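You operate a simulated robot arm through the tools that you are given. There is no shell and no other tool. Be economical: measure what you need, move in short steps, check, and stop when the job is done.

Carry out the task below with a simulated two-armed robot. There is one attempt and no reset: what you move stays moved.

## Task
Pick up the seals carton with one hand, pass it to the other hand and put it on the slab top. Set down upright: seals carton.

The check looks at the end state, three seconds after you hand in, the way a careful person would. Anything else that was tipped, shoved, dropped, spilled or broken makes it a failure. Lids that push on must go on centred and level and be pressed home; caps that screw on are set level and turned clockwise until they are tight.

## Robot
Two 7-joint arms with two-finger parallel grippers on one trunk, on a base that drives. Base frame: it is fixed to the floor where the robot stands at the start and does not move with it; the origin is under the middle of the robot, x ahead of it, y to its left, z up; the surface under the hand at the start is at about z = 860. Readings come in mm, degrees, newtons and seconds.
The left shoulder is at the start at [124, 171, 1162], the right one opposite. With the tool pointing down near the work surface each hand reaches from about 440 to 920 mm from the robot's upright axis, wherever it stands, measured 20 degrees to its own side. Places, roughly: slab top (22x22 cm) [40, 2360, 960]. Payload 4.4 kg a hand.
The TCP of each hand is the grasp point between the finger pads, 23 mm short of the fingertips. In the tool frame z runs along the fingers and y along their closing line. The gripper opens to 94 mm. The fingers are 38 mm wide and 10 mm thick; the gripper's body (54 by 96 mm) begins 39 mm behind the TCP.
Orientation is told as [roll, pitch, yaw] about the base's x, y, z axes, in that order, counted from this pose: with the fingers straight down and closing along the base's y, the tool's x points along the base's -x, its y along +y and its z along -z.

## Interface
- The arms move only by the tool apply_moves. It takes "left_series", "right_series" or both (then of equal length, played together; a hand with none holds still); each is a list of rows, each a list of 6 numbers: the shift along the tool's x, y, z in units of 20 mm (1.0 is 20 mm), then the turn, a rotation vector about the tool's x, y, z in units of 4 degrees (1.0 is 4 degrees). In form: [[x, y, z, wx, wy, wz], ...]. A call has 1 to 10 rows; each row shifts and turns the commanded pose from where the row before left it, along the tool's axes as they then stand. "left_hand" and "right_hand" are, for a hand that has rows, the opening, from 0 (shut) to 1 (fully open), set as the call begins (left out, the last holds). A call with a number of a shift or a turn outside -1 to 1 is refused whole. Each row takes 0.2 s and may step no farther than 50 mm and 8.6 degrees from the row before; otherwise, or with a gripper value out of range, the whole call is refused. A pose out of reach is approached as far as the arm can. The call stops where the force on the tool passes 40 N (or 10 N more than at its start, if that is more) or the arm is blocked; 0.2 s more then pass. The fingers move at their own pace (about 72 mm/s each) and stop on an object; they squeeze with about 30 N. The grip force told is the motor's: it shows also when the fingers shut on nothing. Time passes only in rows, and 0.2 s behind the last, so rows that do not move let the fingers close. The reply holds the time, the measured pose of the TCP, the force on the tool along the base axes, the opening and the grip force, in the units named above and with some noise, with the torque about the TCP (base axes, N m) and any sound that the robot's microphone picked up.
- Cameras (640 x 400 px; columns grow to the right, rows downward): "scene" is now at [246.2, 12.2, 1321.4]; the picture's right is [0.14, -0.99, 0.00], its down [-0.38, -0.05, -0.92] and it looks along [0.91, 0.13, -0.39] (base axes); focal length 214 px, centre (320, 200). "left" rides on the left gripper at [86, -16, -75] in its tool frame; the picture's right is [0.18, 0.98, 0.00], its down [-0.58, 0.11, -0.81] and it looks along [-0.79, 0.15, 0.59] (tool axes); focal length 243 px, centre (320, 200). "right" rides on the right gripper at [86, 16, -75] in its tool frame; the picture's right is [-0.18, 0.98, 0.00], its down [-0.58, -0.11, -0.81] and it looks along [-0.79, -0.15, 0.59] (tool axes); focal length 243 px, centre (320, 200). There is no depth. A picture from a camera that has moved, and an enlarged one, comes with that camera's place and axes in the base frame and with its lens.
- get_image(camera): a new picture of that camera. No time passes.
- raise_lower(by): slides the trunk up (or, below 0, down) by that many mm; the arms and the scene camera ride with it, the base frame stays. It gives what a move gives, with no picture.
- steer(legs): drives the robot by 1 to 6 legs, each [ahead, left, turn to the left] in mm, mm and degrees, along the robot's own axes; the way and the turn of a leg run together, so that a leg with both is an arc; at most 1500 mm and 180 degrees a leg. The arms and the cameras ride along, it lands a little off, and it stops where it bumps. It gives what a move gives.
- turn_head(pan, tilt): turns the head with the scene camera to pan (to the left, within 80 degrees either way) and tilt (down, from -29 to 69), counted from straight ahead of the robot. It gives what a move gives.
- inspect(camera, box): a new picture of the part [left, top, right, bottom] of that camera's present view, enlarged. No time passes.
- hand_in(): hands the job in; it is judged then, once.

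Work in short steps. Places have to be worked out from the pictures, the camera data and where the tool is seen: move nearer, look again, correct. Check each grasp and each placing, and mend what went wrong. You have 120 turns and 88 pictures in all, those below and enlarged ones among them. Open the grippers and draw the arms clear of the work before you hand the job in, unless the task says otherwise; then end with one line.

The tools are called as a command line: name --argument value ..., lists and objects as JSON in quotes. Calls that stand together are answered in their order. apply_moves: Moves the arms, as the interface text tells. Its arguments: {"type":"object","properties":{"left_series":{"type":"array"},"left_hand":{"type":"number"},"right_series":{"type":"array"},"right_hand":{"type":"number"}},"required":[]} The other tools are called the same way: raise_lower (by) slides the trunk up or down; steer (legs) drives the base; turn_head (pan, tilt) turns the head that bears the scene camera; get_image (camera) takes a picture; inspect (camera, box) takes an enlarged picture of a part of a camera's view; hand_in () hands the job in.

At the start:

```text
time_s: 0.0
left_tool_pos: [394.8, 353.3, 1132.3]
left_tool_rot: [0.0, 0.0, 0.0]
left_force: [0.3, -0.1, -0.6]
left_torque: [0.02, -0.02, 0.02]
left_width: 94.2
left_gripper_force: 0.1
right_tool_pos: [445.2, -110.0, 1177.1]
right_tool_rot: [0.0, 0.0, -0.1]
right_force: [-0.8, -0.6, 0.4]
right_torque: [0.01, -0.01, 0.04]
right_width: 94.2
right_gripper_force: 0.1
trunk travel left (down, up): [-175.0, 213.0]
robot x, y, heading: [-2.1, 0.5, 0.2]
head pan, tilt: [8.0, 22.8]
```

scene: 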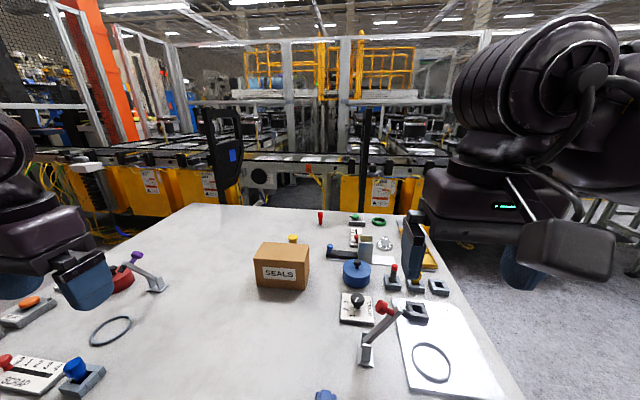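
right: 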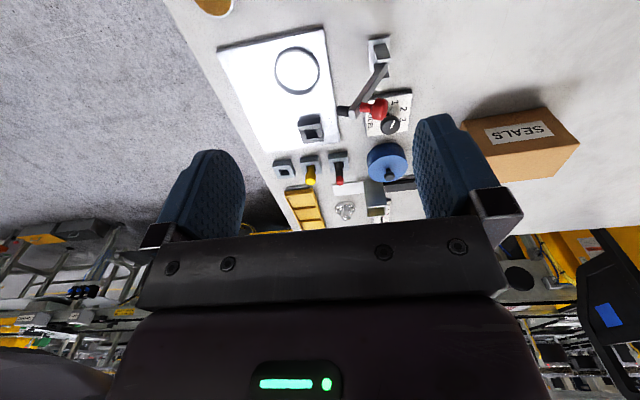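
left: 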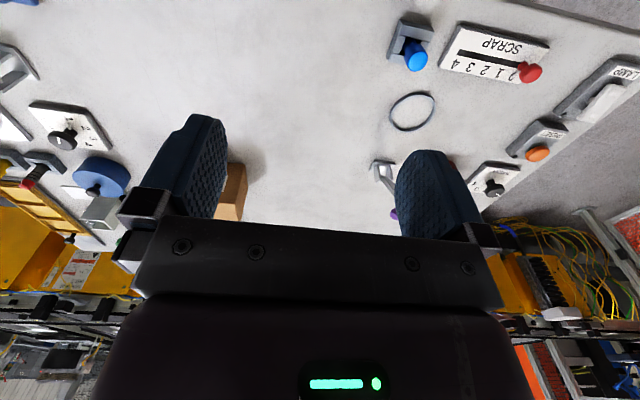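

I'll enlarge the carton in the scene view to measure its corners.

inspect --camera "scene" --box '[230, 220, 330, 300]'

inspect --camera "right" --box '[420, 60, 620, 220]'

```text
5.00 times, centred on (280, 260) of scene
camera zoom: at [246.2, 12.2, 1321.4], right [0.14, -0.99, 0.0], down [-0.38, -0.05, -0.92], along [0.91, 0.13, -0.39], focal length 1072 px, centre (520, -100)
```

zoom: 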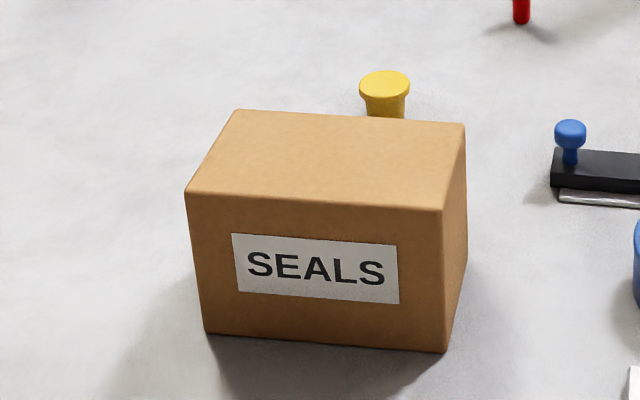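

```text
2.50 times, centred on (520, 140) of right
camera zoom: at [359.0, -94.3, 1249.3], right [0.18, 0.98, 0.0], down [0.58, -0.11, 0.81], along [0.79, -0.15, -0.59], focal length 606 px, centre (-180, 350)
```

zoom: 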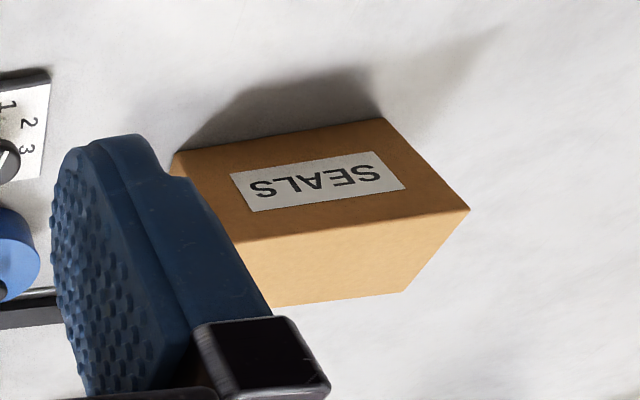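

The carton is about 78 (x) × 137 (y) × 97 mm, centred near [721,187,908], with yaw about +2°. Its only graspable side is the x one. Now I'll look left toward the slab.

turn_head --pan 80 --tilt 15

get_image --camera "scene"

```text
time_s: 1.4
left_tool_pos: [394.4, 354.3, 1131.8]
left_tool_rot: [0.0, 0.0, 0.0]
left_force: [-0.3, 0.0, -0.4]
left_torque: [-0.02, -0.02, -0.02]
left_width: 94.0
left_gripper_force: 0.1
right_tool_pos: [445.4, -111.2, 1176.0]
right_tool_rot: [0.0, 0.0, 0.1]
right_force: [-0.3, 0.0, 0.1]
right_torque: [0.01, -0.01, -0.01]
right_width: 94.1
right_gripper_force: 0.0
trunk travel left (down, up): [-175.0, 213.0]
robot x, y, heading: [2.8, -1.9, -0.0]
head pan, tilt: [80.0, 15.0]
```

```text
82 pictures are left
camera scene: at [170.8, 91.3, 1334.1], right [0.98, -0.17, 0.0], down [-0.05, -0.25, -0.97], along [0.17, 0.95, -0.26], focal length 214 px, centre (320, 200)
```

scene: 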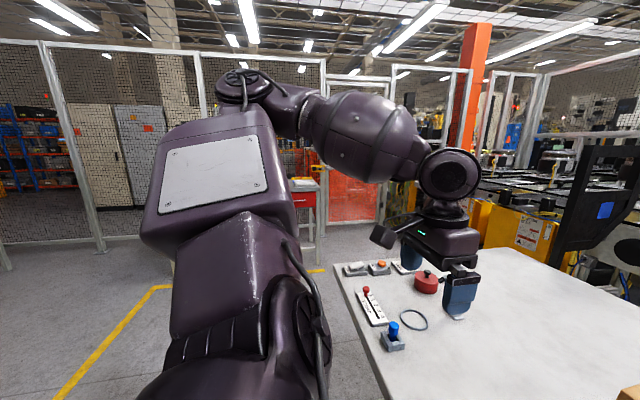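

The slab is hidden behind the arm for now. I'll turn both hands so the fingers close along x, with their cameras outward, and recenter the head.

apply_moves --left_series '[[0, 0, 0, 0, 0, 1], [0, 0, 0, 0, 0, 1], [0, 0, 0, 0, 0, 1], [0, 0, 0, 0, 0, 1], [0, 0, 0, 0, 0, 1], [0, 0, 0, 0, 0, 1], [0, 0, 0, 0, 0, 1], [0, 0, 0, 0, 0, 1], [0, 0, 0, 0, 0, 1], [0, 0, 0, 0, 0, 1]]' --right_series '[[0, 0, 0, 0, 0, -1], [0, 0, 0, 0, 0, -1], [0, 0, 0, 0, 0, -1], [0, 0, 0, 0, 0, -1], [0, 0, 0, 0, 0, -1], [0, 0, 0, 0, 0, -1], [0, 0, 0, 0, 0, -1], [0, 0, 0, 0, 0, -1], [0, 0, 0, 0, 0, -1], [0, 0, 0, 0, 0, -1]]'

apply_moves --left_series '[[0, 0, 0, 0, 0, 1], [0, 0, 0, 0, 0, 1], [0, 0, 0, 0, 0, 1], [0, 0, 0, 0, 0, 1], [0, 0, 0, 0, 0, 1], [0, 0, 0, 0, 0, 1], [0, 0, 0, 0, 0, 1], [0, 0, 0, 0, 0, 1], [0, 0, 0, 0, 0, 1], [0, 0, 0, 0, 0, 1]]' --right_series '[[0, 0, 0, 0, 0, -1], [0, 0, 0, 0, 0, -1], [0, 0, 0, 0, 0, -1], [0, 0, 0, 0, 0, -1], [0, 0, 0, 0, 0, -1], [0, 0, 0, 0, 0, -1], [0, 0, 0, 0, 0, -1], [0, 0, 0, 0, 0, -1], [0, 0, 0, 0, 0, -1], [0, 0, 0, 0, 0, -1]]'

turn_head --pan 12 --tilt 30

```text
time_s: 3.6
left_tool_pos: [394.7, 354.0, 1131.3]
left_tool_rot: [0.1, 0.0, -40.1]
left_force: [0.3, 0.0, -0.3]
left_torque: [-0.01, 0.01, 0.03]
left_width: 94.0
left_gripper_force: 0.0
right_tool_pos: [446.4, -111.8, 1175.0]
right_tool_rot: [-0.1, 0.0, 40.0]
right_force: [0.0, -0.7, 0.0]
right_torque: [-0.02, -0.02, -0.02]
right_width: 93.8
right_gripper_force: 0.0
trunk travel left (down, up): [-175.0, 213.0]
robot x, y, heading: [-3.8, 0.4, 0.1]
head pan, tilt: [80.0, 15.0]
```

```text
time_s: 5.8
left_tool_pos: [394.1, 353.1, 1129.9]
left_tool_rot: [0.0, -0.1, -80.0]
left_force: [0.1, 0.3, 0.8]
left_torque: [0.0, 0.01, 0.0]
left_width: 94.1
left_gripper_force: 0.1
right_tool_pos: [444.2, -111.6, 1174.8]
right_tool_rot: [-0.1, 0.1, 80.0]
right_force: [0.5, 0.1, 0.2]
right_torque: [0.01, -0.04, 0.01]
right_width: 94.0
right_gripper_force: 0.0
trunk travel left (down, up): [-175.0, 213.0]
robot x, y, heading: [-2.1, 2.1, -0.0]
head pan, tilt: [80.0, 15.0]
```

```text
time_s: 7.2
left_tool_pos: [393.9, 352.3, 1131.0]
left_tool_rot: [0.1, 0.1, -80.0]
left_force: [-0.1, 1.0, 0.8]
left_torque: [0.0, 0.01, 0.04]
left_width: 94.2
left_gripper_force: 0.1
right_tool_pos: [445.1, -110.2, 1175.5]
right_tool_rot: [0.0, 0.0, 79.9]
right_force: [0.7, -0.5, 0.1]
right_torque: [0.0, -0.01, 0.01]
right_width: 94.0
right_gripper_force: 0.1
trunk travel left (down, up): [-175.0, 213.0]
robot x, y, heading: [-1.1, 1.8, -0.4]
head pan, tilt: [12.0, 30.0]
```

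Next I finish the yaw (left about -88°, right about 92°) and tilt both wrists outward by 20°.

apply_moves --left_series '[[0, 0, 0, 0, 0, 1], [0, 0, 0, 0, 0, 1], [0, 0, 0, 0, 0, 0], [0, 0, 0, 0, -1, 0], [0, 0, 0, 0, -1, 0], [0, 0, 0, 0, -1, 0], [0, 0, 0, 0, -1, 0], [0, 0, 0, 0, -1, 0]]' --right_series '[[0, 0, 0, 0, 0, -1], [0, 0, 0, 0, 0, -1], [0, 0, 0, 0, 0, -1], [0, 0, 0, 0, -1, 0], [0, 0, 0, 0, -1, 0], [0, 0, 0, 0, -1, 0], [0, 0, 0, 0, -1, 0], [0, 0, 0, 0, -1, 0]]'

apply_moves --left_series '[[-0.3, 1, 0, 0, 0, 0], [-0.3, 1, 0, 0, 0, 0], [-0.3, 1, 0, 0, 0, 0], [-0.3, 1, 0, 0, 0, 0], [-0.3, 1, 0, 0, 0, 0], [-0.3, 1, 0, 0, 0, 0], [-0.3, 1, 0, 0, 0, 0], [-0.3, 1, 0, 0, 0, 0], [-0.3, 1, 0, 0, 0, 0], [-0.3, 1, 0, 0, 0, 0]]'

get_image --camera "scene"

```text
time_s: 9.0
left_tool_pos: [394.8, 353.8, 1131.9]
left_tool_rot: [0.0, -20.0, -88.0]
left_force: [-0.3, -0.6, 0.2]
left_torque: [-0.01, 0.01, 0.01]
left_width: 94.1
left_gripper_force: 0.0
right_tool_pos: [446.3, -111.0, 1175.2]
right_tool_rot: [0.1, -20.1, 92.0]
right_force: [0.0, 0.3, -0.4]
right_torque: [-0.02, -0.03, 0.01]
right_width: 93.9
right_gripper_force: 0.1
trunk travel left (down, up): [-175.0, 213.0]
robot x, y, heading: [-0.2, 1.6, 0.2]
head pan, tilt: [12.0, 30.0]
```

```text
time_s: 11.2
left_tool_pos: [599.8, 303.6, 1151.0]
left_tool_rot: [-0.1, -20.0, -88.0]
left_force: [0.3, -0.1, -0.7]
left_torque: [0.02, 0.02, -0.03]
left_width: 94.0
left_gripper_force: 0.1
right_tool_pos: [447.2, -110.8, 1174.6]
right_tool_rot: [0.1, -19.9, 92.0]
right_force: [0.6, 0.4, -0.1]
right_torque: [0.0, 0.01, 0.0]
right_width: 93.7
right_gripper_force: 0.0
trunk travel left (down, up): [-175.0, 213.0]
robot x, y, heading: [3.4, 0.3, -0.2]
head pan, tilt: [12.0, 30.0]
```

```text
81 pictures are left
camera scene: at [243.6, 17.9, 1309.7], right [0.21, -0.98, 0.0], down [-0.49, -0.1, -0.87], along [0.85, 0.18, -0.5], focal length 214 px, centre (320, 200)
```

scene: 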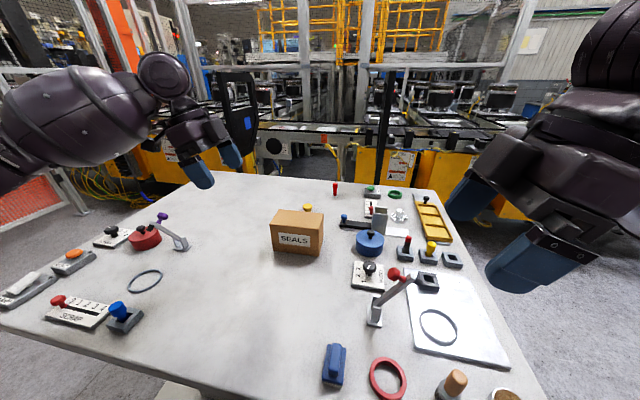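

The orientation is good. I'll move above the carton's left half, stop short of it, and look with the left camera.

apply_moves --left_series '[[-0.1, 1, 0, 0, 0, 0], [-0.1, 1, 0, 0, 0, 0], [-0.1, 1, 0, 0, 0, 0], [-0.1, 1, 0, 0, 0, 0], [-0.1, 1, 0, 0, 0, 0], [-0.1, 0.97, 0, 0, 0, 0], [0, 0, 1, 0, 0, 0], [0, 0, 1, 0, 0, 0], [0, 0, 1, 0, 0, 0], [0, 0, 1, 0, 0, 0]]'

get_image --camera "left"

get_image --camera "scene"

```text
time_s: 13.4
left_tool_pos: [717.0, 269.8, 1081.6]
left_tool_rot: [0.0, -20.0, -88.0]
left_force: [0.1, -0.1, 0.8]
left_torque: [0.01, 0.02, -0.02]
left_width: 94.1
left_gripper_force: 0.0
right_tool_pos: [446.9, -111.7, 1175.3]
right_tool_rot: [0.1, -20.0, 92.0]
right_force: [0.1, -0.7, -0.1]
right_torque: [-0.03, -0.01, -0.04]
right_width: 94.1
right_gripper_force: 0.0
trunk travel left (down, up): [-175.0, 213.0]
robot x, y, heading: [0.7, -1.7, 0.0]
head pan, tilt: [12.0, 30.0]
```

```text
80 pictures are left
camera left: at [698.3, 377.3, 1122.3], right [0.98, 0.21, -0.06], down [0.12, -0.27, 0.96], along [0.18, -0.94, -0.28], focal length 243 px, centre (320, 200)
```

left: 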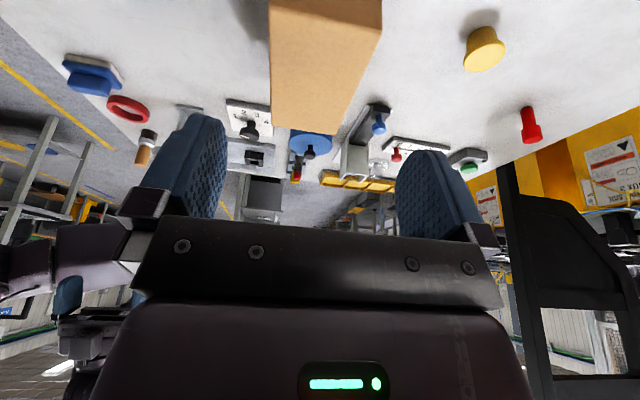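

```text
79 pictures are left
camera scene: at [243.3, 18.1, 1309.8], right [0.21, -0.98, 0.0], down [-0.49, -0.1, -0.87], along [0.85, 0.18, -0.5], focal length 214 px, centre (320, 200)
```

scene: 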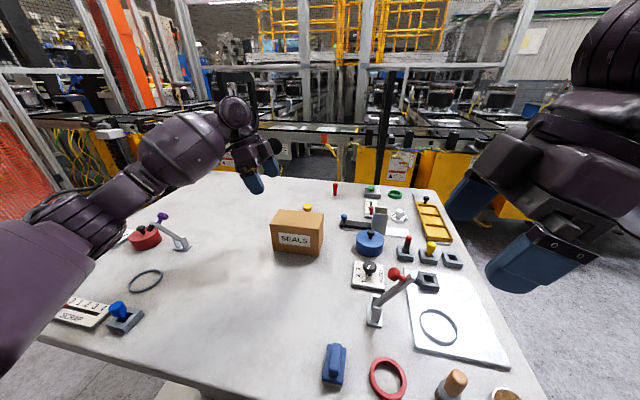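

The wrist view agrees with my estimate. I'll enlarge it for a precise x.

inspect --camera "left" --box '[220, 0, 420, 140]'

inspect --camera "scene" --box '[230, 150, 350, 270]'

```text
2.86 times, centred on (320, 70) of left
camera zoom: at [698.3, 377.3, 1122.3], right [0.98, 0.21, -0.06], down [0.12, -0.27, 0.96], along [0.18, -0.94, -0.28], focal length 693 px, centre (320, 571)
```

zoom: 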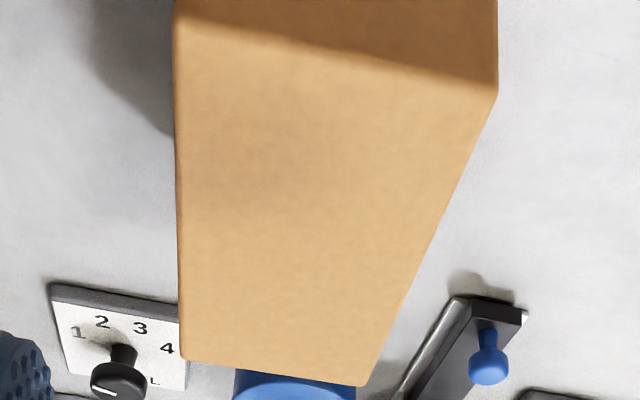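

```text
3.33 times, centred on (290, 210) of scene
camera zoom: at [243.3, 18.1, 1309.8], right [0.21, -0.98, 0.0], down [-0.49, -0.1, -0.87], along [0.85, 0.18, -0.5], focal length 715 px, centre (420, 167)
```

zoom: 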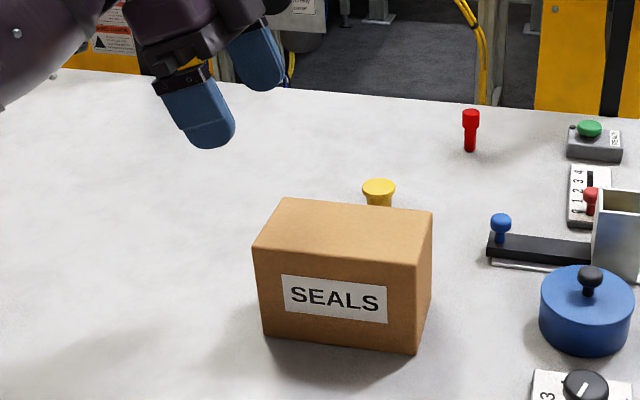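

The carton centre is about [720.5,184.5], it is 79 mm wide and its yaw is 2°. The tool line already leads there, so I descend 157 mm along the tool axis.

apply_moves --left_series '[[0, 0, 1, 0, 0, 0], [0, 0, 1, 0, 0, 0], [0, 0, 1, 0, 0, 0], [0, 0, 1, 0, 0, 0], [0, 0, 0.8, 0, 0, 0]]' --left_hand 1

get_image --camera "left"

inspect --camera "scene" --box '[230, 150, 350, 270]'

```text
time_s: 14.6
left_tool_pos: [718.8, 236.0, 990.5]
left_tool_rot: [0.0, -20.0, -88.0]
left_force: [-0.3, -0.2, -0.4]
left_torque: [0.0, -0.04, 0.0]
left_width: 93.8
left_gripper_force: 0.1
right_tool_pos: [446.4, -110.5, 1175.2]
right_tool_rot: [0.0, -20.0, 92.0]
right_force: [0.4, 0.1, 0.4]
right_torque: [0.05, 0.01, 0.0]
right_width: 93.9
right_gripper_force: 0.0
trunk travel left (down, up): [-175.0, 213.0]
robot x, y, heading: [-1.1, 1.3, -0.2]
head pan, tilt: [12.0, 30.0]
```

```text
76 pictures are left
camera left: at [699.7, 344.1, 1030.7], right [0.98, 0.21, -0.06], down [0.12, -0.27, 0.96], along [0.18, -0.94, -0.28], focal length 243 px, centre (320, 200)
```

left: 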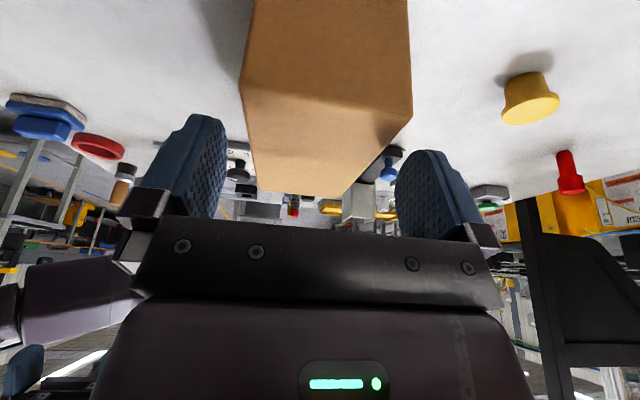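

```text
3.33 times, centred on (290, 210) of scene
camera zoom: at [243.2, 18.1, 1309.9], right [0.21, -0.98, 0.0], down [-0.49, -0.1, -0.87], along [0.85, 0.18, -0.5], focal length 715 px, centre (420, 167)
```

zoom: 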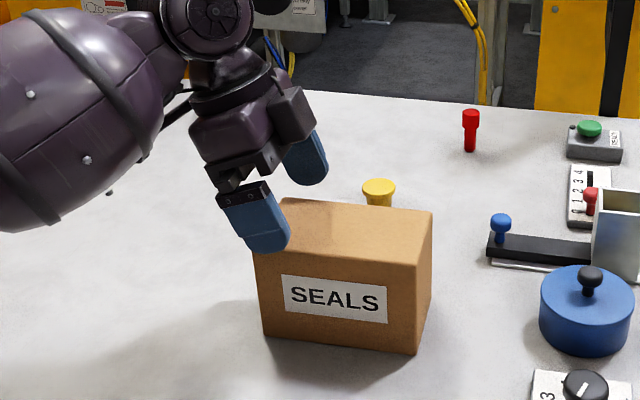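

The alignment holds: the carton's near edge is centred at about x=718.6. I descend the last 60 mm.

apply_moves --left_series '[[0, 0, 1, 0, 0, 0], [0, 0, 1, 0, 0, 0], [0, 0, 0.95, 0, 0, 0]]'

inspect --camera "scene" --box '[230, 150, 350, 270]'

get_image --camera "left"

```text
time_s: 15.4
left_tool_pos: [718.8, 217.9, 934.2]
left_tool_rot: [-0.1, -20.0, -88.0]
left_force: [0.1, -0.7, 0.5]
left_torque: [0.0, 0.05, 0.02]
left_width: 94.1
left_gripper_force: 0.1
right_tool_pos: [446.9, -111.0, 1175.5]
right_tool_rot: [0.1, -19.9, 91.9]
right_force: [0.3, 0.1, -0.4]
right_torque: [-0.01, 0.0, 0.02]
right_width: 94.0
right_gripper_force: 0.1
trunk travel left (down, up): [-175.0, 213.0]
robot x, y, heading: [-0.9, -1.8, 0.1]
head pan, tilt: [12.0, 30.0]
```

```text
3.33 times, centred on (290, 210) of scene
camera zoom: at [243.3, 18.1, 1309.8], right [0.21, -0.98, 0.0], down [-0.49, -0.1, -0.87], along [0.85, 0.18, -0.5], focal length 715 px, centre (420, 167)
```

zoom: 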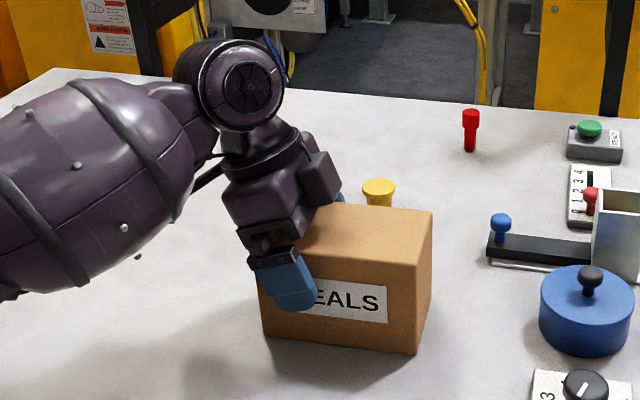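

```text
73 pictures are left
camera left: at [699.8, 325.9, 974.0], right [0.98, 0.21, -0.06], down [0.12, -0.27, 0.96], along [0.18, -0.94, -0.29], focal length 243 px, centre (320, 200)
```

left: 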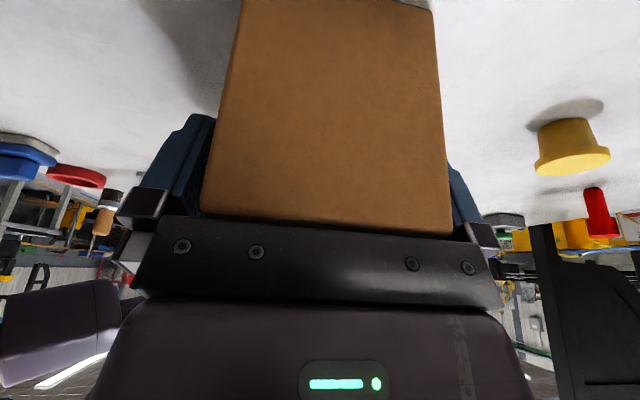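

The fingers straddle the box, so I close the hand and check the grip.

apply_moves --left_series '[[0, 0, 0, 0, 0, 0], [0, 0, 0, 0, 0, 0], [0, 0, 0, 0, 0, 0]]' --left_hand 0

```text
time_s: 16.2
left_tool_pos: [719.1, 217.4, 933.9]
left_tool_rot: [0.0, -20.0, -88.0]
left_force: [-1.6, -0.1, 0.2]
left_torque: [-0.11, -0.04, -0.1]
left_width: 80.0
left_gripper_force: 30.1
right_tool_pos: [446.1, -110.9, 1176.1]
right_tool_rot: [0.0, -20.0, 92.0]
right_force: [-0.2, 1.1, -0.2]
right_torque: [-0.01, -0.01, 0.0]
right_width: 93.9
right_gripper_force: 0.0
trunk travel left (down, up): [-175.0, 213.0]
robot x, y, heading: [1.5, 0.2, 0.3]
head pan, tilt: [12.0, 30.0]
```

It has gripped at 80 mm. I lift 20 mm straight up to feel the weight.

apply_moves --left_series '[[-0.17, 0, -0.47, 0, 0, 0], [-0.17, 0, -0.47, 0, 0, 0], [0, 0, 0, 0, 0, 0]]'

inspect --camera "scene" --box '[230, 150, 350, 270]'

```text
time_s: 17.0
left_tool_pos: [717.8, 218.4, 956.1]
left_tool_rot: [0.1, -20.2, -88.1]
left_force: [1.1, 0.1, 3.5]
left_torque: [-0.12, 0.21, 0.25]
left_width: 80.1
left_gripper_force: 30.0
right_tool_pos: [445.8, -111.3, 1176.8]
right_tool_rot: [0.0, -20.0, 92.0]
right_force: [0.1, -0.6, 1.0]
right_torque: [0.01, 0.0, 0.03]
right_width: 93.9
right_gripper_force: 0.1
trunk travel left (down, up): [-175.0, 213.0]
robot x, y, heading: [0.1, 0.2, 0.2]
head pan, tilt: [12.0, 30.0]
```

```text
3.33 times, centred on (290, 210) of scene
camera zoom: at [242.6, 18.1, 1310.1], right [0.21, -0.98, 0.0], down [-0.49, -0.1, -0.87], along [0.85, 0.18, -0.5], focal length 715 px, centre (420, 167)
```

zoom: 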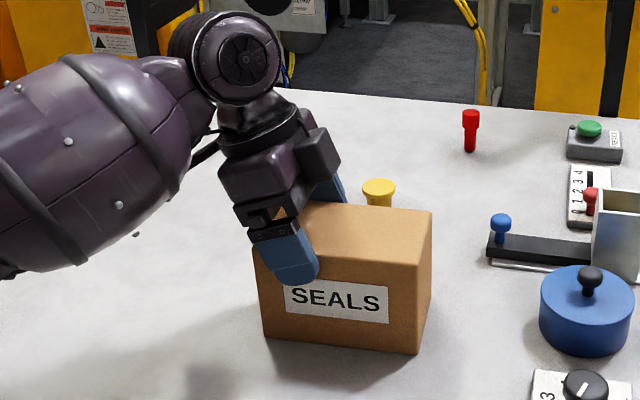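

The fingers rose 20 mm but the carton stayed put, so they slipped. I'll look closely from the left camera.

get_image --camera "left"

apply_moves --left_series '[[0, 0, 0, 0, 0, 0], [0, 0, 0, 0, 0, 0], [0, 0, 0, 0, 0, 0]]'

```text
71 pictures are left
camera left: at [698.5, 325.3, 997.1], right [0.98, 0.21, -0.06], down [0.12, -0.27, 0.96], along [0.18, -0.94, -0.28], focal length 243 px, centre (320, 200)
```

left: 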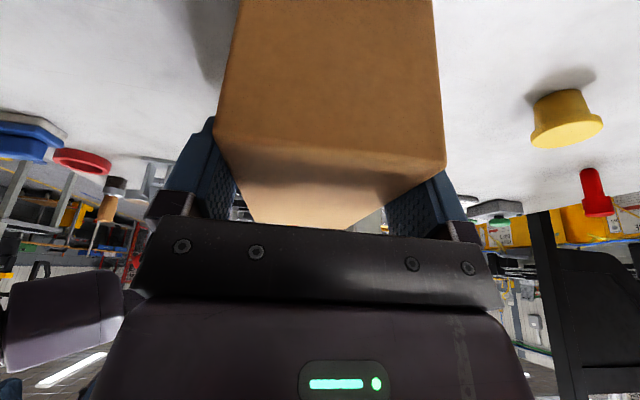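

```text
time_s: 17.8
left_tool_pos: [717.5, 218.1, 956.0]
left_tool_rot: [0.1, -20.1, -88.0]
left_force: [2.3, 0.6, 9.4]
left_torque: [-0.23, 0.24, 0.27]
left_width: 80.2
left_gripper_force: 30.0
right_tool_pos: [446.0, -110.7, 1176.1]
right_tool_rot: [0.0, -20.0, 92.0]
right_force: [0.7, -0.1, 0.1]
right_torque: [0.01, 0.0, -0.01]
right_width: 94.0
right_gripper_force: 0.1
trunk travel left (down, up): [-175.0, 213.0]
robot x, y, heading: [0.9, -1.5, -0.3]
head pan, tilt: [12.0, 30.0]
```

The carton may simply be heavy. I'll open, go back down slightly deeper, re-grip and lift in tiny steps to read the load.

apply_moves --left_series '[[0, 0, 0, 0, 0, 0], [0, 0, 0, 0, 0, 0], [0.17, 0, 0.5, 0, 0, 0], [0.17, 0, 0.5, 0, 0, 0], [0.03, 0, 0.15, 0, 0, 0]]' --left_hand 1

apply_moves --left_series '[[0, 0, 0, 0, 0, 0], [0, 0, 0, 0, 0, 0], [0, 0, 0, 0, 0, 0], [0, 0, 0, 0, 0, 0]]' --left_hand 0

apply_moves --left_series '[[-0.034, 0, -0.094, 0, 0, 0]]'

apply_moves --left_series '[[-0.034, 0, -0.094, 0, 0, 0]]'

apply_moves --left_series '[[-0.034, 0, -0.094, 0, 0, 0]]'

```text
time_s: 19.0
left_tool_pos: [720.0, 217.7, 932.5]
left_tool_rot: [0.3, -20.0, -87.9]
left_force: [1.5, 1.9, 7.1]
left_torque: [0.21, 0.11, 0.0]
left_width: 94.2
left_gripper_force: 0.1
right_tool_pos: [445.3, -111.2, 1175.9]
right_tool_rot: [0.1, -20.0, 91.9]
right_force: [0.0, -0.2, 0.2]
right_torque: [0.03, -0.01, -0.01]
right_width: 93.7
right_gripper_force: 0.1
trunk travel left (down, up): [-175.0, 213.0]
robot x, y, heading: [3.4, 0.3, 0.0]
head pan, tilt: [12.0, 30.0]
```

```text
time_s: 20.0
left_tool_pos: [717.5, 216.6, 931.6]
left_tool_rot: [0.3, -20.0, -87.9]
left_force: [1.1, 1.9, 16.6]
left_torque: [0.21, 0.69, 0.25]
left_width: 80.2
left_gripper_force: 29.9
right_tool_pos: [445.7, -111.7, 1176.6]
right_tool_rot: [-0.2, -20.0, 91.9]
right_force: [0.1, 0.2, -0.3]
right_torque: [-0.01, -0.01, 0.0]
right_width: 94.0
right_gripper_force: 0.0
trunk travel left (down, up): [-175.0, 213.0]
robot x, y, heading: [-1.8, -1.4, -0.1]
head pan, tilt: [12.0, 30.0]
```

```text
time_s: 20.4
left_tool_pos: [717.9, 217.3, 931.9]
left_tool_rot: [0.1, -20.0, -88.0]
left_force: [-1.1, 1.5, 9.8]
left_torque: [-0.21, -0.46, 0.44]
left_width: 80.1
left_gripper_force: 29.6
right_tool_pos: [445.1, -110.8, 1176.8]
right_tool_rot: [0.0, -20.0, 92.0]
right_force: [0.0, -0.4, 0.9]
right_torque: [0.0, 0.03, -0.01]
right_width: 94.0
right_gripper_force: 0.1
trunk travel left (down, up): [-175.0, 213.0]
robot x, y, heading: [-2.0, 0.3, 0.1]
head pan, tilt: [12.0, 30.0]
```

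```text
time_s: 20.8
left_tool_pos: [718.0, 216.3, 933.4]
left_tool_rot: [-0.2, -19.9, -88.0]
left_force: [-0.4, 1.3, 0.4]
left_torque: [-0.17, -0.2, 0.13]
left_width: 80.1
left_gripper_force: 30.1
right_tool_pos: [446.4, -110.3, 1176.1]
right_tool_rot: [0.2, -20.0, 92.0]
right_force: [0.1, -0.2, 0.7]
right_torque: [-0.01, -0.02, 0.0]
right_width: 93.7
right_gripper_force: 0.1
trunk travel left (down, up): [-175.0, 213.0]
robot x, y, heading: [0.7, 3.0, -0.1]
head pan, tilt: [12.0, 30.0]
```

```text
time_s: 21.2
left_tool_pos: [717.8, 214.9, 934.5]
left_tool_rot: [-0.1, -20.0, -88.0]
left_force: [-1.0, 0.6, -2.4]
left_torque: [0.1, 0.03, 0.02]
left_width: 80.0
left_gripper_force: 30.0
right_tool_pos: [446.8, -110.8, 1175.4]
right_tool_rot: [0.0, -20.0, 92.0]
right_force: [-0.7, 0.3, 0.2]
right_torque: [-0.05, 0.01, -0.01]
right_width: 94.0
right_gripper_force: 0.0
trunk travel left (down, up): [-175.0, 213.0]
robot x, y, heading: [-0.3, 1.9, 0.1]
head pan, tilt: [12.0, 30.0]
```

Pressing down reads +z and the pull now reads -2.4. I continue in tiny steps to find where it lifts or slips.

apply_moves --left_series '[[-0.034, 0, -0.094, 0, 0, 0]]'

apply_moves --left_series '[[-0.034, 0, -0.094, 0, 0, 0]]'

apply_moves --left_series '[[-0.034, 0, -0.094, 0, 0, 0]]'

apply_moves --left_series '[[-0.034, 0, -0.094, 0, 0, 0]]'

inspect --camera "scene" --box '[230, 150, 350, 270]'

```text
time_s: 21.6
left_tool_pos: [718.4, 214.6, 939.9]
left_tool_rot: [-0.1, -19.9, -88.0]
left_force: [-0.2, -0.5, -2.6]
left_torque: [0.07, 0.01, -0.01]
left_width: 80.0
left_gripper_force: 30.1
right_tool_pos: [446.6, -111.9, 1176.7]
right_tool_rot: [0.0, -20.1, 92.0]
right_force: [0.3, -0.4, 0.0]
right_torque: [-0.01, -0.02, -0.02]
right_width: 94.2
right_gripper_force: 0.2
trunk travel left (down, up): [-175.0, 213.0]
robot x, y, heading: [-1.5, 2.4, -0.2]
head pan, tilt: [12.0, 30.0]
```

```text
time_s: 22.0
left_tool_pos: [718.6, 215.6, 940.6]
left_tool_rot: [0.0, -20.0, -87.9]
left_force: [0.6, -0.2, -4.0]
left_torque: [0.14, 0.01, 0.02]
left_width: 80.2
left_gripper_force: 29.6
right_tool_pos: [445.7, -110.9, 1176.0]
right_tool_rot: [0.0, -20.0, 92.0]
right_force: [0.0, 0.6, -0.6]
right_torque: [0.01, 0.01, -0.03]
right_width: 94.0
right_gripper_force: 0.1
trunk travel left (down, up): [-175.0, 213.0]
robot x, y, heading: [-0.8, -0.3, 0.1]
head pan, tilt: [12.0, 30.0]
```

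```text
time_s: 22.4
left_tool_pos: [717.4, 215.6, 941.8]
left_tool_rot: [-0.1, -20.0, -88.0]
left_force: [0.0, 0.1, -3.3]
left_torque: [0.11, -0.03, -0.01]
left_width: 80.1
left_gripper_force: 30.5
right_tool_pos: [447.1, -110.7, 1175.4]
right_tool_rot: [0.0, -20.1, 92.1]
right_force: [-0.3, -0.8, 0.5]
right_torque: [0.02, 0.0, -0.01]
right_width: 94.1
right_gripper_force: 0.2
trunk travel left (down, up): [-175.0, 213.0]
robot x, y, heading: [2.3, -1.8, -0.2]
head pan, tilt: [12.0, 30.0]
```

```text
time_s: 22.8
left_tool_pos: [719.2, 214.5, 945.2]
left_tool_rot: [0.0, -20.0, -87.9]
left_force: [-0.6, 0.1, -2.3]
left_torque: [0.14, 0.01, -0.04]
left_width: 80.0
left_gripper_force: 30.5
right_tool_pos: [445.8, -110.7, 1176.4]
right_tool_rot: [0.0, -20.1, 92.0]
right_force: [1.2, -0.5, 0.6]
right_torque: [-0.03, 0.0, -0.03]
right_width: 93.9
right_gripper_force: 0.1
trunk travel left (down, up): [-175.0, 213.0]
robot x, y, heading: [0.3, 1.2, 0.1]
head pan, tilt: [12.0, 30.0]
```

```text
3.33 times, centred on (290, 210) of scene
camera zoom: at [243.1, 18.1, 1309.9], right [0.21, -0.98, 0.0], down [-0.49, -0.1, -0.87], along [0.85, 0.18, -0.5], focal length 715 px, centre (420, 167)
```

zoom: 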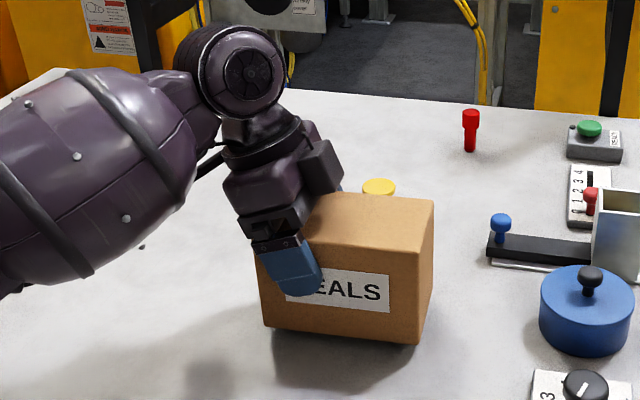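

It lifts now: the carton weighs about 3 N and hangs level. I keep raising gently.

apply_moves --left_series '[[-0.085, 0, -0.235, 0, 0, 0], [-0.085, 0, -0.235, 0, 0, 0], [-0.085, 0, -0.235, 0, 0, 0], [-0.085, 0, -0.235, 0, 0, 0], [-0.085, 0, -0.235, 0, 0, 0], [-0.085, 0, -0.235, 0, 0, 0]]'

inspect --camera "scene" --box '[230, 150, 350, 270]'

```text
time_s: 24.2
left_tool_pos: [718.6, 215.6, 975.3]
left_tool_rot: [0.0, -19.9, -88.0]
left_force: [0.3, 0.0, -2.1]
left_torque: [0.11, 0.02, 0.04]
left_width: 80.0
left_gripper_force: 29.7
right_tool_pos: [446.5, -111.1, 1176.5]
right_tool_rot: [0.0, -20.0, 92.0]
right_force: [-0.5, 0.5, 0.3]
right_torque: [-0.03, -0.03, 0.0]
right_width: 94.0
right_gripper_force: 0.0
trunk travel left (down, up): [-175.0, 213.0]
robot x, y, heading: [2.0, 1.6, -0.1]
head pan, tilt: [12.0, 30.0]
```

```text
3.33 times, centred on (290, 210) of scene
camera zoom: at [243.2, 18.2, 1309.9], right [0.21, -0.98, 0.0], down [-0.49, -0.1, -0.87], along [0.85, 0.18, -0.5], focal length 715 px, centre (420, 167)
```

zoom: 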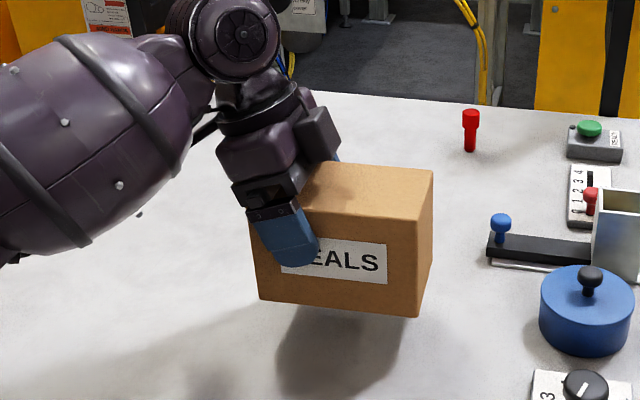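

The grip is secure. I bring the carton up and toward the middle for the handover.

apply_moves --left_series '[[-0.3, -0.2, -0.6, 0, 0, 0], [-0.5, -0.4, -0.6, 0, 0, 0], [-0.9, -0.5, -0.4, 0, 0, 0], [-0.9, -0.5, -0.4, 0, 0, 0], [-0.95, -0.5, -0.3, 0, 0, 0], [-0.95, -0.5, -0.3, 0, 0, 0], [-0.95, -0.5, -0.3, 0, 0, 0], [-0.95, -0.5, -0.3, 0, 0, 0], [-0.95, -0.5, -0.1, 0, 0, 0], [-0.8, -0.5, -0.1, 0, 0, 0]]'

get_image --camera "scene"

get_image --camera "right"

```text
time_s: 26.4
left_tool_pos: [630.4, 81.0, 1096.2]
left_tool_rot: [0.0, -19.9, -88.0]
left_force: [-0.7, -1.1, -4.0]
left_torque: [0.11, -0.01, 0.01]
left_width: 80.1
left_gripper_force: 29.5
right_tool_pos: [445.7, -111.1, 1175.6]
right_tool_rot: [0.0, -20.0, 92.1]
right_force: [0.3, -0.5, 0.9]
right_torque: [0.05, 0.02, -0.01]
right_width: 93.6
right_gripper_force: 0.1
trunk travel left (down, up): [-175.0, 213.0]
robot x, y, heading: [0.2, -2.1, -0.1]
head pan, tilt: [12.0, 30.0]
```

```text
68 pictures are left
camera scene: at [242.9, 17.7, 1310.0], right [0.21, -0.98, 0.0], down [-0.49, -0.1, -0.87], along [0.85, 0.18, -0.5], focal length 214 px, centre (320, 200)
```

scene: 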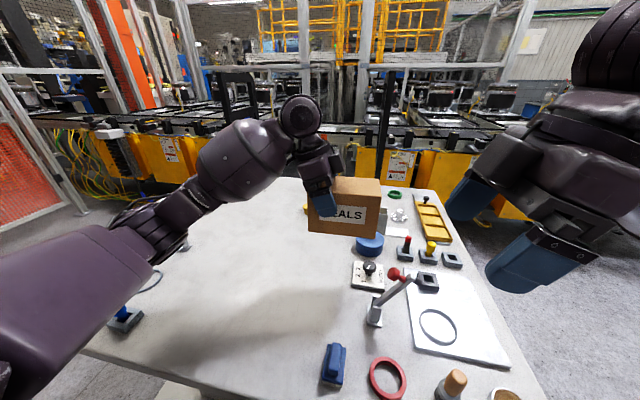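

```text
67 pictures are left
camera right: at [433.5, -218.1, 1215.3], right [-0.99, 0.14, 0.06], down [0.1, 0.27, 0.96], along [0.12, 0.95, -0.28], focal length 243 px, centre (320, 200)
```

right: 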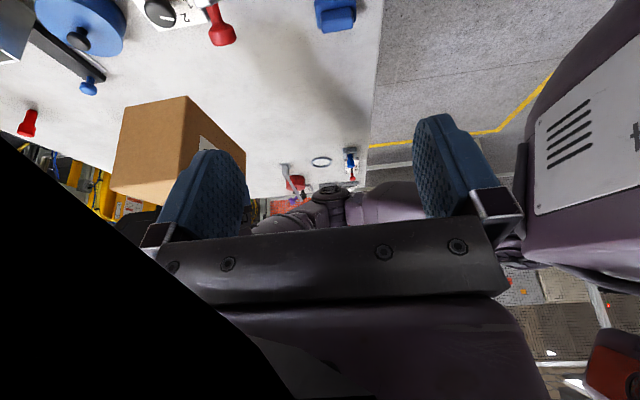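

The carton centre is now about [632,50] with its top at z≈1119. I move the right hand to a standoff 120 mm back along its tilted axis from the carton's right half.

apply_moves --right_series '[[-0.446, -0.959, -0.014, 0, 0, 0], [-0.446, -0.959, -0.014, 0, 0, 0], [-0.446, -0.959, -0.014, 0, 0, 0], [-0.446, -0.959, -0.014, 0, 0, 0], [-0.446, -0.959, -0.014, 0, 0, 0], [-0.446, -0.959, -0.014, 0, 0, 0], [-0.446, -0.959, -0.014, 0, 0, 0], [-0.446, -0.959, -0.014, 0, 0, 0], [-0.446, -0.959, -0.014, 0, 0, 0], [-0.446, -0.959, -0.014, 0, 0, 0]]' --right_hand 1

inspect --camera "right" --box '[200, 0, 440, 150]'

inspect --camera "scene" --box '[260, 90, 480, 250]'

```text
time_s: 28.6
left_tool_pos: [629.5, 82.5, 1095.9]
left_tool_rot: [0.1, -20.0, -87.9]
left_force: [-0.7, -0.2, -3.6]
left_torque: [0.09, -0.04, 0.0]
left_width: 79.8
left_gripper_force: 29.8
right_tool_pos: [499.4, -9.9, 1229.5]
right_tool_rot: [0.0, -19.9, 91.9]
right_force: [-0.8, 0.0, -1.0]
right_torque: [0.01, 0.02, -0.02]
right_width: 94.0
right_gripper_force: 0.0
right hand out of reach, approached as far as the arm can: row 1, 2, 3, 4, 5, 6, 7, 8, 9, 10
trunk travel left (down, up): [-175.0, 213.0]
robot x, y, heading: [1.5, 0.5, -0.1]
head pan, tilt: [12.0, 30.0]
```

```text
2.67 times, centred on (320, 75) of right
camera zoom: at [486.2, -117.7, 1268.5], right [-0.99, 0.14, 0.06], down [0.1, 0.27, 0.96], along [0.12, 0.95, -0.29], focal length 647 px, centre (320, 533)
```

zoom: 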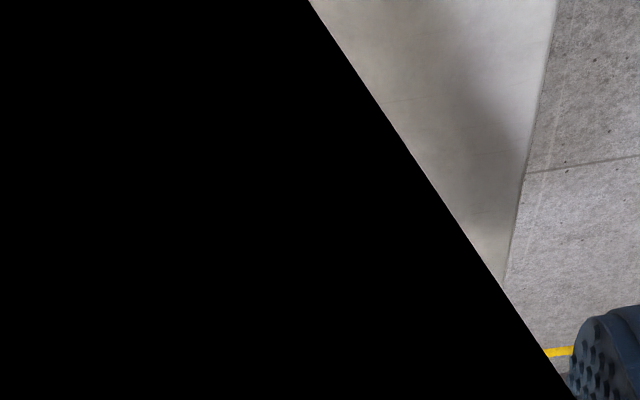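

```text
2.50 times, centred on (370, 170) of scene
camera zoom: at [243.1, 18.6, 1309.9], right [0.21, -0.98, 0.0], down [-0.49, -0.1, -0.87], along [0.85, 0.18, -0.5], focal length 536 px, centre (195, 275)
```

zoom: 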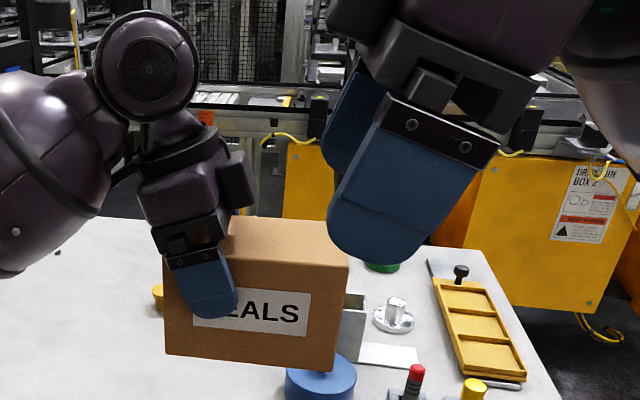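

The right arm hit a limit near the centre. I'll send a zero row to see what the commanded pose does.

apply_moves --right_series '[[0, 0, 0, 0, 0, 0], [0, 0, 0, 0, 0, 0], [0, 0, 0, 0, 0, 0]]'

apply_moves --right_series '[[1, 0, 0, 0, 0, 0], [1, 0, 0, 0, 0, 0], [1, 0, 0, 0, 0, 0], [1, 0, 0, 0, 0, 0]]'

get_image --camera "scene"

```text
time_s: 29.4
left_tool_pos: [631.1, 82.4, 1096.2]
left_tool_rot: [0.1, -20.0, -88.0]
left_force: [0.5, -0.4, -3.0]
left_torque: [0.1, -0.01, -0.01]
left_width: 79.9
left_gripper_force: 30.0
right_tool_pos: [498.1, -11.5, 1228.3]
right_tool_rot: [0.1, -20.0, 91.8]
right_force: [0.4, -0.3, -0.2]
right_torque: [0.03, 0.0, -0.01]
right_width: 94.3
right_gripper_force: 0.2
trunk travel left (down, up): [-175.0, 213.0]
robot x, y, heading: [-0.9, -0.3, 0.0]
head pan, tilt: [12.0, 30.0]
```

```text
time_s: 30.4
left_tool_pos: [630.0, 81.2, 1095.8]
left_tool_rot: [0.0, -20.0, -88.0]
left_force: [0.1, -1.4, -2.9]
left_torque: [0.12, 0.0, 0.01]
left_width: 79.9
left_gripper_force: 30.0
right_tool_pos: [475.3, -79.9, 1206.5]
right_tool_rot: [0.0, -20.0, 91.7]
right_force: [0.4, 0.5, 0.4]
right_torque: [-0.01, 0.0, -0.01]
right_width: 94.1
right_gripper_force: 0.0
right hand out of reach, approached as far as the arm can: row 1, 2, 3, 4
trunk travel left (down, up): [-175.0, 213.0]
robot x, y, heading: [-3.0, 0.1, -0.1]
head pan, tilt: [12.0, 30.0]
```

```text
64 pictures are left
camera scene: at [243.1, 17.7, 1309.9], right [0.21, -0.98, 0.0], down [-0.49, -0.1, -0.87], along [0.85, 0.18, -0.5], focal length 214 px, centre (320, 200)
```

scene: 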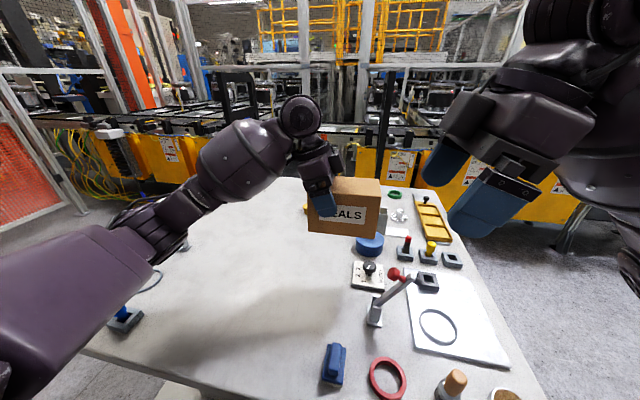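

The right arm is near a joint limit in this folded posture. I'll move it lower and outward, then forward, so that it mirrors the comfortable left posture.

apply_moves --right_series '[[0.94, 0, -0.342, 0, 0, 0], [0.94, 0, -0.342, 0, 0, 0], [0.94, 0, -0.342, 0, 0, 0], [0.94, 0, -0.342, 0, 0, 0], [0.94, 0, -0.342, 0, 0, 0], [0.342, 0, 0.94, 0, 0, 0], [0.342, 0, 0.94, 0, 0, 0], [0.342, 0, 0.94, 0, 0, 0]]'

apply_moves --right_series '[[0, -1, 0, 0, 0, 0], [0, -1, 0, 0, 0, 0], [0, -1, 0, 0, 0, 0], [0, -1, 0, 0, 0, 0]]'

```text
time_s: 32.2
left_tool_pos: [630.3, 82.2, 1095.2]
left_tool_rot: [0.0, -19.9, -88.0]
left_force: [0.4, -0.1, -3.3]
left_torque: [0.09, 0.02, -0.01]
left_width: 80.0
left_gripper_force: 30.5
right_tool_pos: [427.3, -148.5, 1158.1]
right_tool_rot: [0.0, -20.0, 91.8]
right_force: [0.0, 0.2, -0.3]
right_torque: [0.0, 0.02, -0.03]
right_width: 93.9
right_gripper_force: 0.0
right hand out of reach, approached as far as the arm can: row 1, 2, 3, 4, 5, 7, 8
trunk travel left (down, up): [-175.0, 213.0]
robot x, y, heading: [-0.7, 0.4, 0.0]
head pan, tilt: [12.0, 30.0]
```

```text
time_s: 33.2
left_tool_pos: [629.4, 81.7, 1095.4]
left_tool_rot: [0.0, -19.9, -88.0]
left_force: [-0.2, 0.6, -2.7]
left_torque: [0.13, -0.02, 0.0]
left_width: 80.0
left_gripper_force: 30.1
right_tool_pos: [451.8, -113.8, 1177.5]
right_tool_rot: [0.1, -20.0, 91.9]
right_force: [0.0, 0.0, -0.3]
right_torque: [0.01, -0.02, 0.0]
right_width: 93.9
right_gripper_force: 0.1
right hand out of reach, approached as far as the arm can: row 1, 2, 3, 4
trunk travel left (down, up): [-175.0, 213.0]
robot x, y, heading: [1.6, -2.4, 0.1]
head pan, tilt: [12.0, 30.0]
```

It is stuck on a joint limit. I'll unwind the right hand (tilt, then yaw), go via an outward pose mirroring the left's, and re-approach.

apply_moves --right_series '[[0, 0, 0, 0, 1, 0], [0, 0, 0, 0, 1, 0], [0, 0, 0, 0, 1, 0], [0, 0, 0, 0, 1, 0], [0, 0, 0, 0, 1, 0]]'

apply_moves --right_series '[[0, 0, 0, 0, 0, 1], [0, 0, 0, 0, 0, 1], [0, 0, 0, 0, 0, 1], [0, 0, 0, 0, 0, 1], [0, 0, 0, 0, 0, 1], [0, 0, 0, 0, 0, 1], [0, 0, 0, 0, 0, 1], [0, 0, 0, 0, 0, 1], [0, 0, 0, 0, 0, 1], [0, 0, 0, 0, 0, 1]]'

```text
time_s: 34.4
left_tool_pos: [630.0, 82.3, 1094.9]
left_tool_rot: [0.0, -20.0, -88.0]
left_force: [-0.5, 0.2, -3.3]
left_torque: [0.14, 0.01, 0.0]
left_width: 79.9
left_gripper_force: 29.9
right_tool_pos: [452.6, -112.4, 1175.7]
right_tool_rot: [0.0, 0.0, 92.0]
right_force: [0.1, 0.4, 0.1]
right_torque: [-0.01, -0.04, 0.0]
right_width: 94.0
right_gripper_force: 0.0
trunk travel left (down, up): [-175.0, 213.0]
robot x, y, heading: [1.0, -0.8, -0.1]
head pan, tilt: [12.0, 30.0]
```

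```text
time_s: 36.6
left_tool_pos: [630.4, 83.0, 1094.1]
left_tool_rot: [0.0, -20.0, -88.1]
left_force: [1.1, -0.3, -3.9]
left_torque: [0.1, -0.04, 0.01]
left_width: 79.9
left_gripper_force: 30.2
right_tool_pos: [453.9, -114.1, 1175.3]
right_tool_rot: [0.0, -0.1, 51.9]
right_force: [0.7, 0.0, -0.1]
right_torque: [0.01, -0.01, -0.01]
right_width: 93.9
right_gripper_force: 0.1
trunk travel left (down, up): [-175.0, 213.0]
robot x, y, heading: [-2.7, 0.0, -0.2]
head pan, tilt: [12.0, 30.0]
```

The command clamps to the actual pose and the reach is free again. I move forward and outward at this yaw.

apply_moves --right_series '[[-0.122, -0.933, 0.14, 0, 0, 0], [-0.122, -0.933, 0.14, 0, 0, 0], [-0.122, -0.933, 0.14, 0, 0, 0], [-0.122, -0.933, 0.14, 0, 0, 0], [-0.122, -0.933, 0.14, 0, 0, 0], [-0.122, -0.933, 0.14, 0, 0, 0], [-0.122, -0.933, 0.14, 0, 0, 0], [-0.122, -0.933, 0.14, 0, 0, 0], [-0.122, -0.933, 0.14, 0, 0, 0]]'

apply_moves --right_series '[[0, 0, 0, 0, 0, -1], [0, 0, 0, 0, 0, -1], [0, 0, 0, 0, 0, -1], [0, 0, 0, 0, 0, -1], [0, 0, 0, 0, 0, -1], [0, 0, 0, 0, 0, -1], [0, 0, 0, 0, 0, -1], [0, 0, 0, 0, 0, -1], [0, 0, 0, 0, 0, -1], [0, 0, 0, 0, 0, -1]]'

```text
time_s: 38.6
left_tool_pos: [631.4, 80.6, 1095.6]
left_tool_rot: [-0.1, -20.0, -88.0]
left_force: [0.0, 0.2, -3.3]
left_torque: [0.12, -0.01, 0.0]
left_width: 79.6
left_gripper_force: 30.1
right_tool_pos: [597.5, -201.4, 1149.8]
right_tool_rot: [0.0, 0.0, 52.1]
right_force: [-0.4, -0.7, 0.4]
right_torque: [0.0, -0.02, -0.03]
right_width: 94.0
right_gripper_force: 0.0
trunk travel left (down, up): [-175.0, 213.0]
robot x, y, heading: [0.1, 1.2, -0.0]
head pan, tilt: [12.0, 30.0]
```

```text
time_s: 40.8
left_tool_pos: [631.0, 81.6, 1095.8]
left_tool_rot: [0.0, -20.1, -88.0]
left_force: [-0.8, -0.1, -3.6]
left_torque: [0.11, -0.01, -0.04]
left_width: 79.9
left_gripper_force: 29.7
right_tool_pos: [589.6, -203.2, 1151.6]
right_tool_rot: [-0.1, 0.0, 59.7]
right_force: [0.2, -0.6, 0.3]
right_torque: [-0.01, -0.01, -0.04]
right_width: 94.0
right_gripper_force: 0.2
right hand out of reach, approached as far as the arm can: row 2, 3, 4, 5, 6, 7, 8, 9, 10
trunk travel left (down, up): [-175.0, 213.0]
robot x, y, heading: [0.3, -0.5, 0.2]
head pan, tilt: [12.0, 30.0]
```

The right wrist can't reach 92° yaw here but has about 52°. So I'll turn the carton instead, rotating the left hand by -40° about vertical.

apply_moves --left_series '[[0, 0, 0, 0.342, 0, 0.94], [0, 0, 0, 0.342, 0, 0.94], [0, 0, 0, 0.342, 0, 0.94], [0, 0, 0, 0.342, 0, 0.94], [0, 0, 0, 0.342, 0, 0.94], [0, 0, 0, 0.342, 0, 0.94], [0, 0, 0, 0.342, 0, 0.94], [0, 0, 0, 0.342, 0, 0.94], [0, 0, 0, 0.342, 0, 0.94], [0, 0, 0, 0.342, 0, 0.94]]'

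get_image --camera "scene"

```text
time_s: 43.0
left_tool_pos: [630.6, 83.2, 1094.3]
left_tool_rot: [0.0, -19.9, -128.1]
left_force: [-0.5, 1.2, -3.0]
left_torque: [0.07, -0.06, -0.01]
left_width: 80.0
left_gripper_force: 30.1
right_tool_pos: [589.3, -203.0, 1150.8]
right_tool_rot: [-0.1, 0.0, 59.8]
right_force: [0.3, 0.4, -0.4]
right_torque: [0.0, 0.01, 0.0]
right_width: 94.0
right_gripper_force: 0.0
trunk travel left (down, up): [-175.0, 213.0]
robot x, y, heading: [1.0, -2.9, -0.1]
head pan, tilt: [12.0, 30.0]
```

```text
63 pictures are left
camera scene: at [243.2, 18.0, 1309.9], right [0.21, -0.98, 0.0], down [-0.49, -0.1, -0.87], along [0.85, 0.18, -0.5], focal length 214 px, centre (320, 200)
```

scene: 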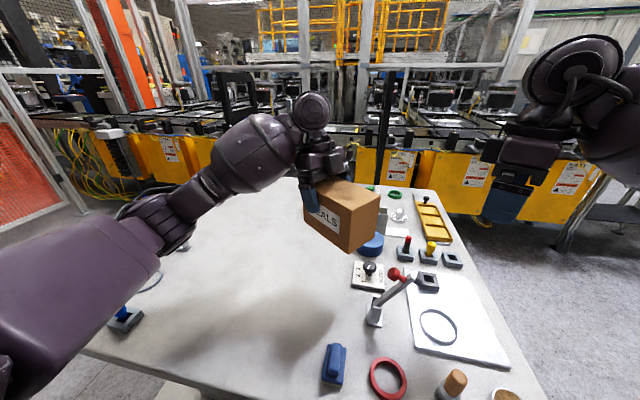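

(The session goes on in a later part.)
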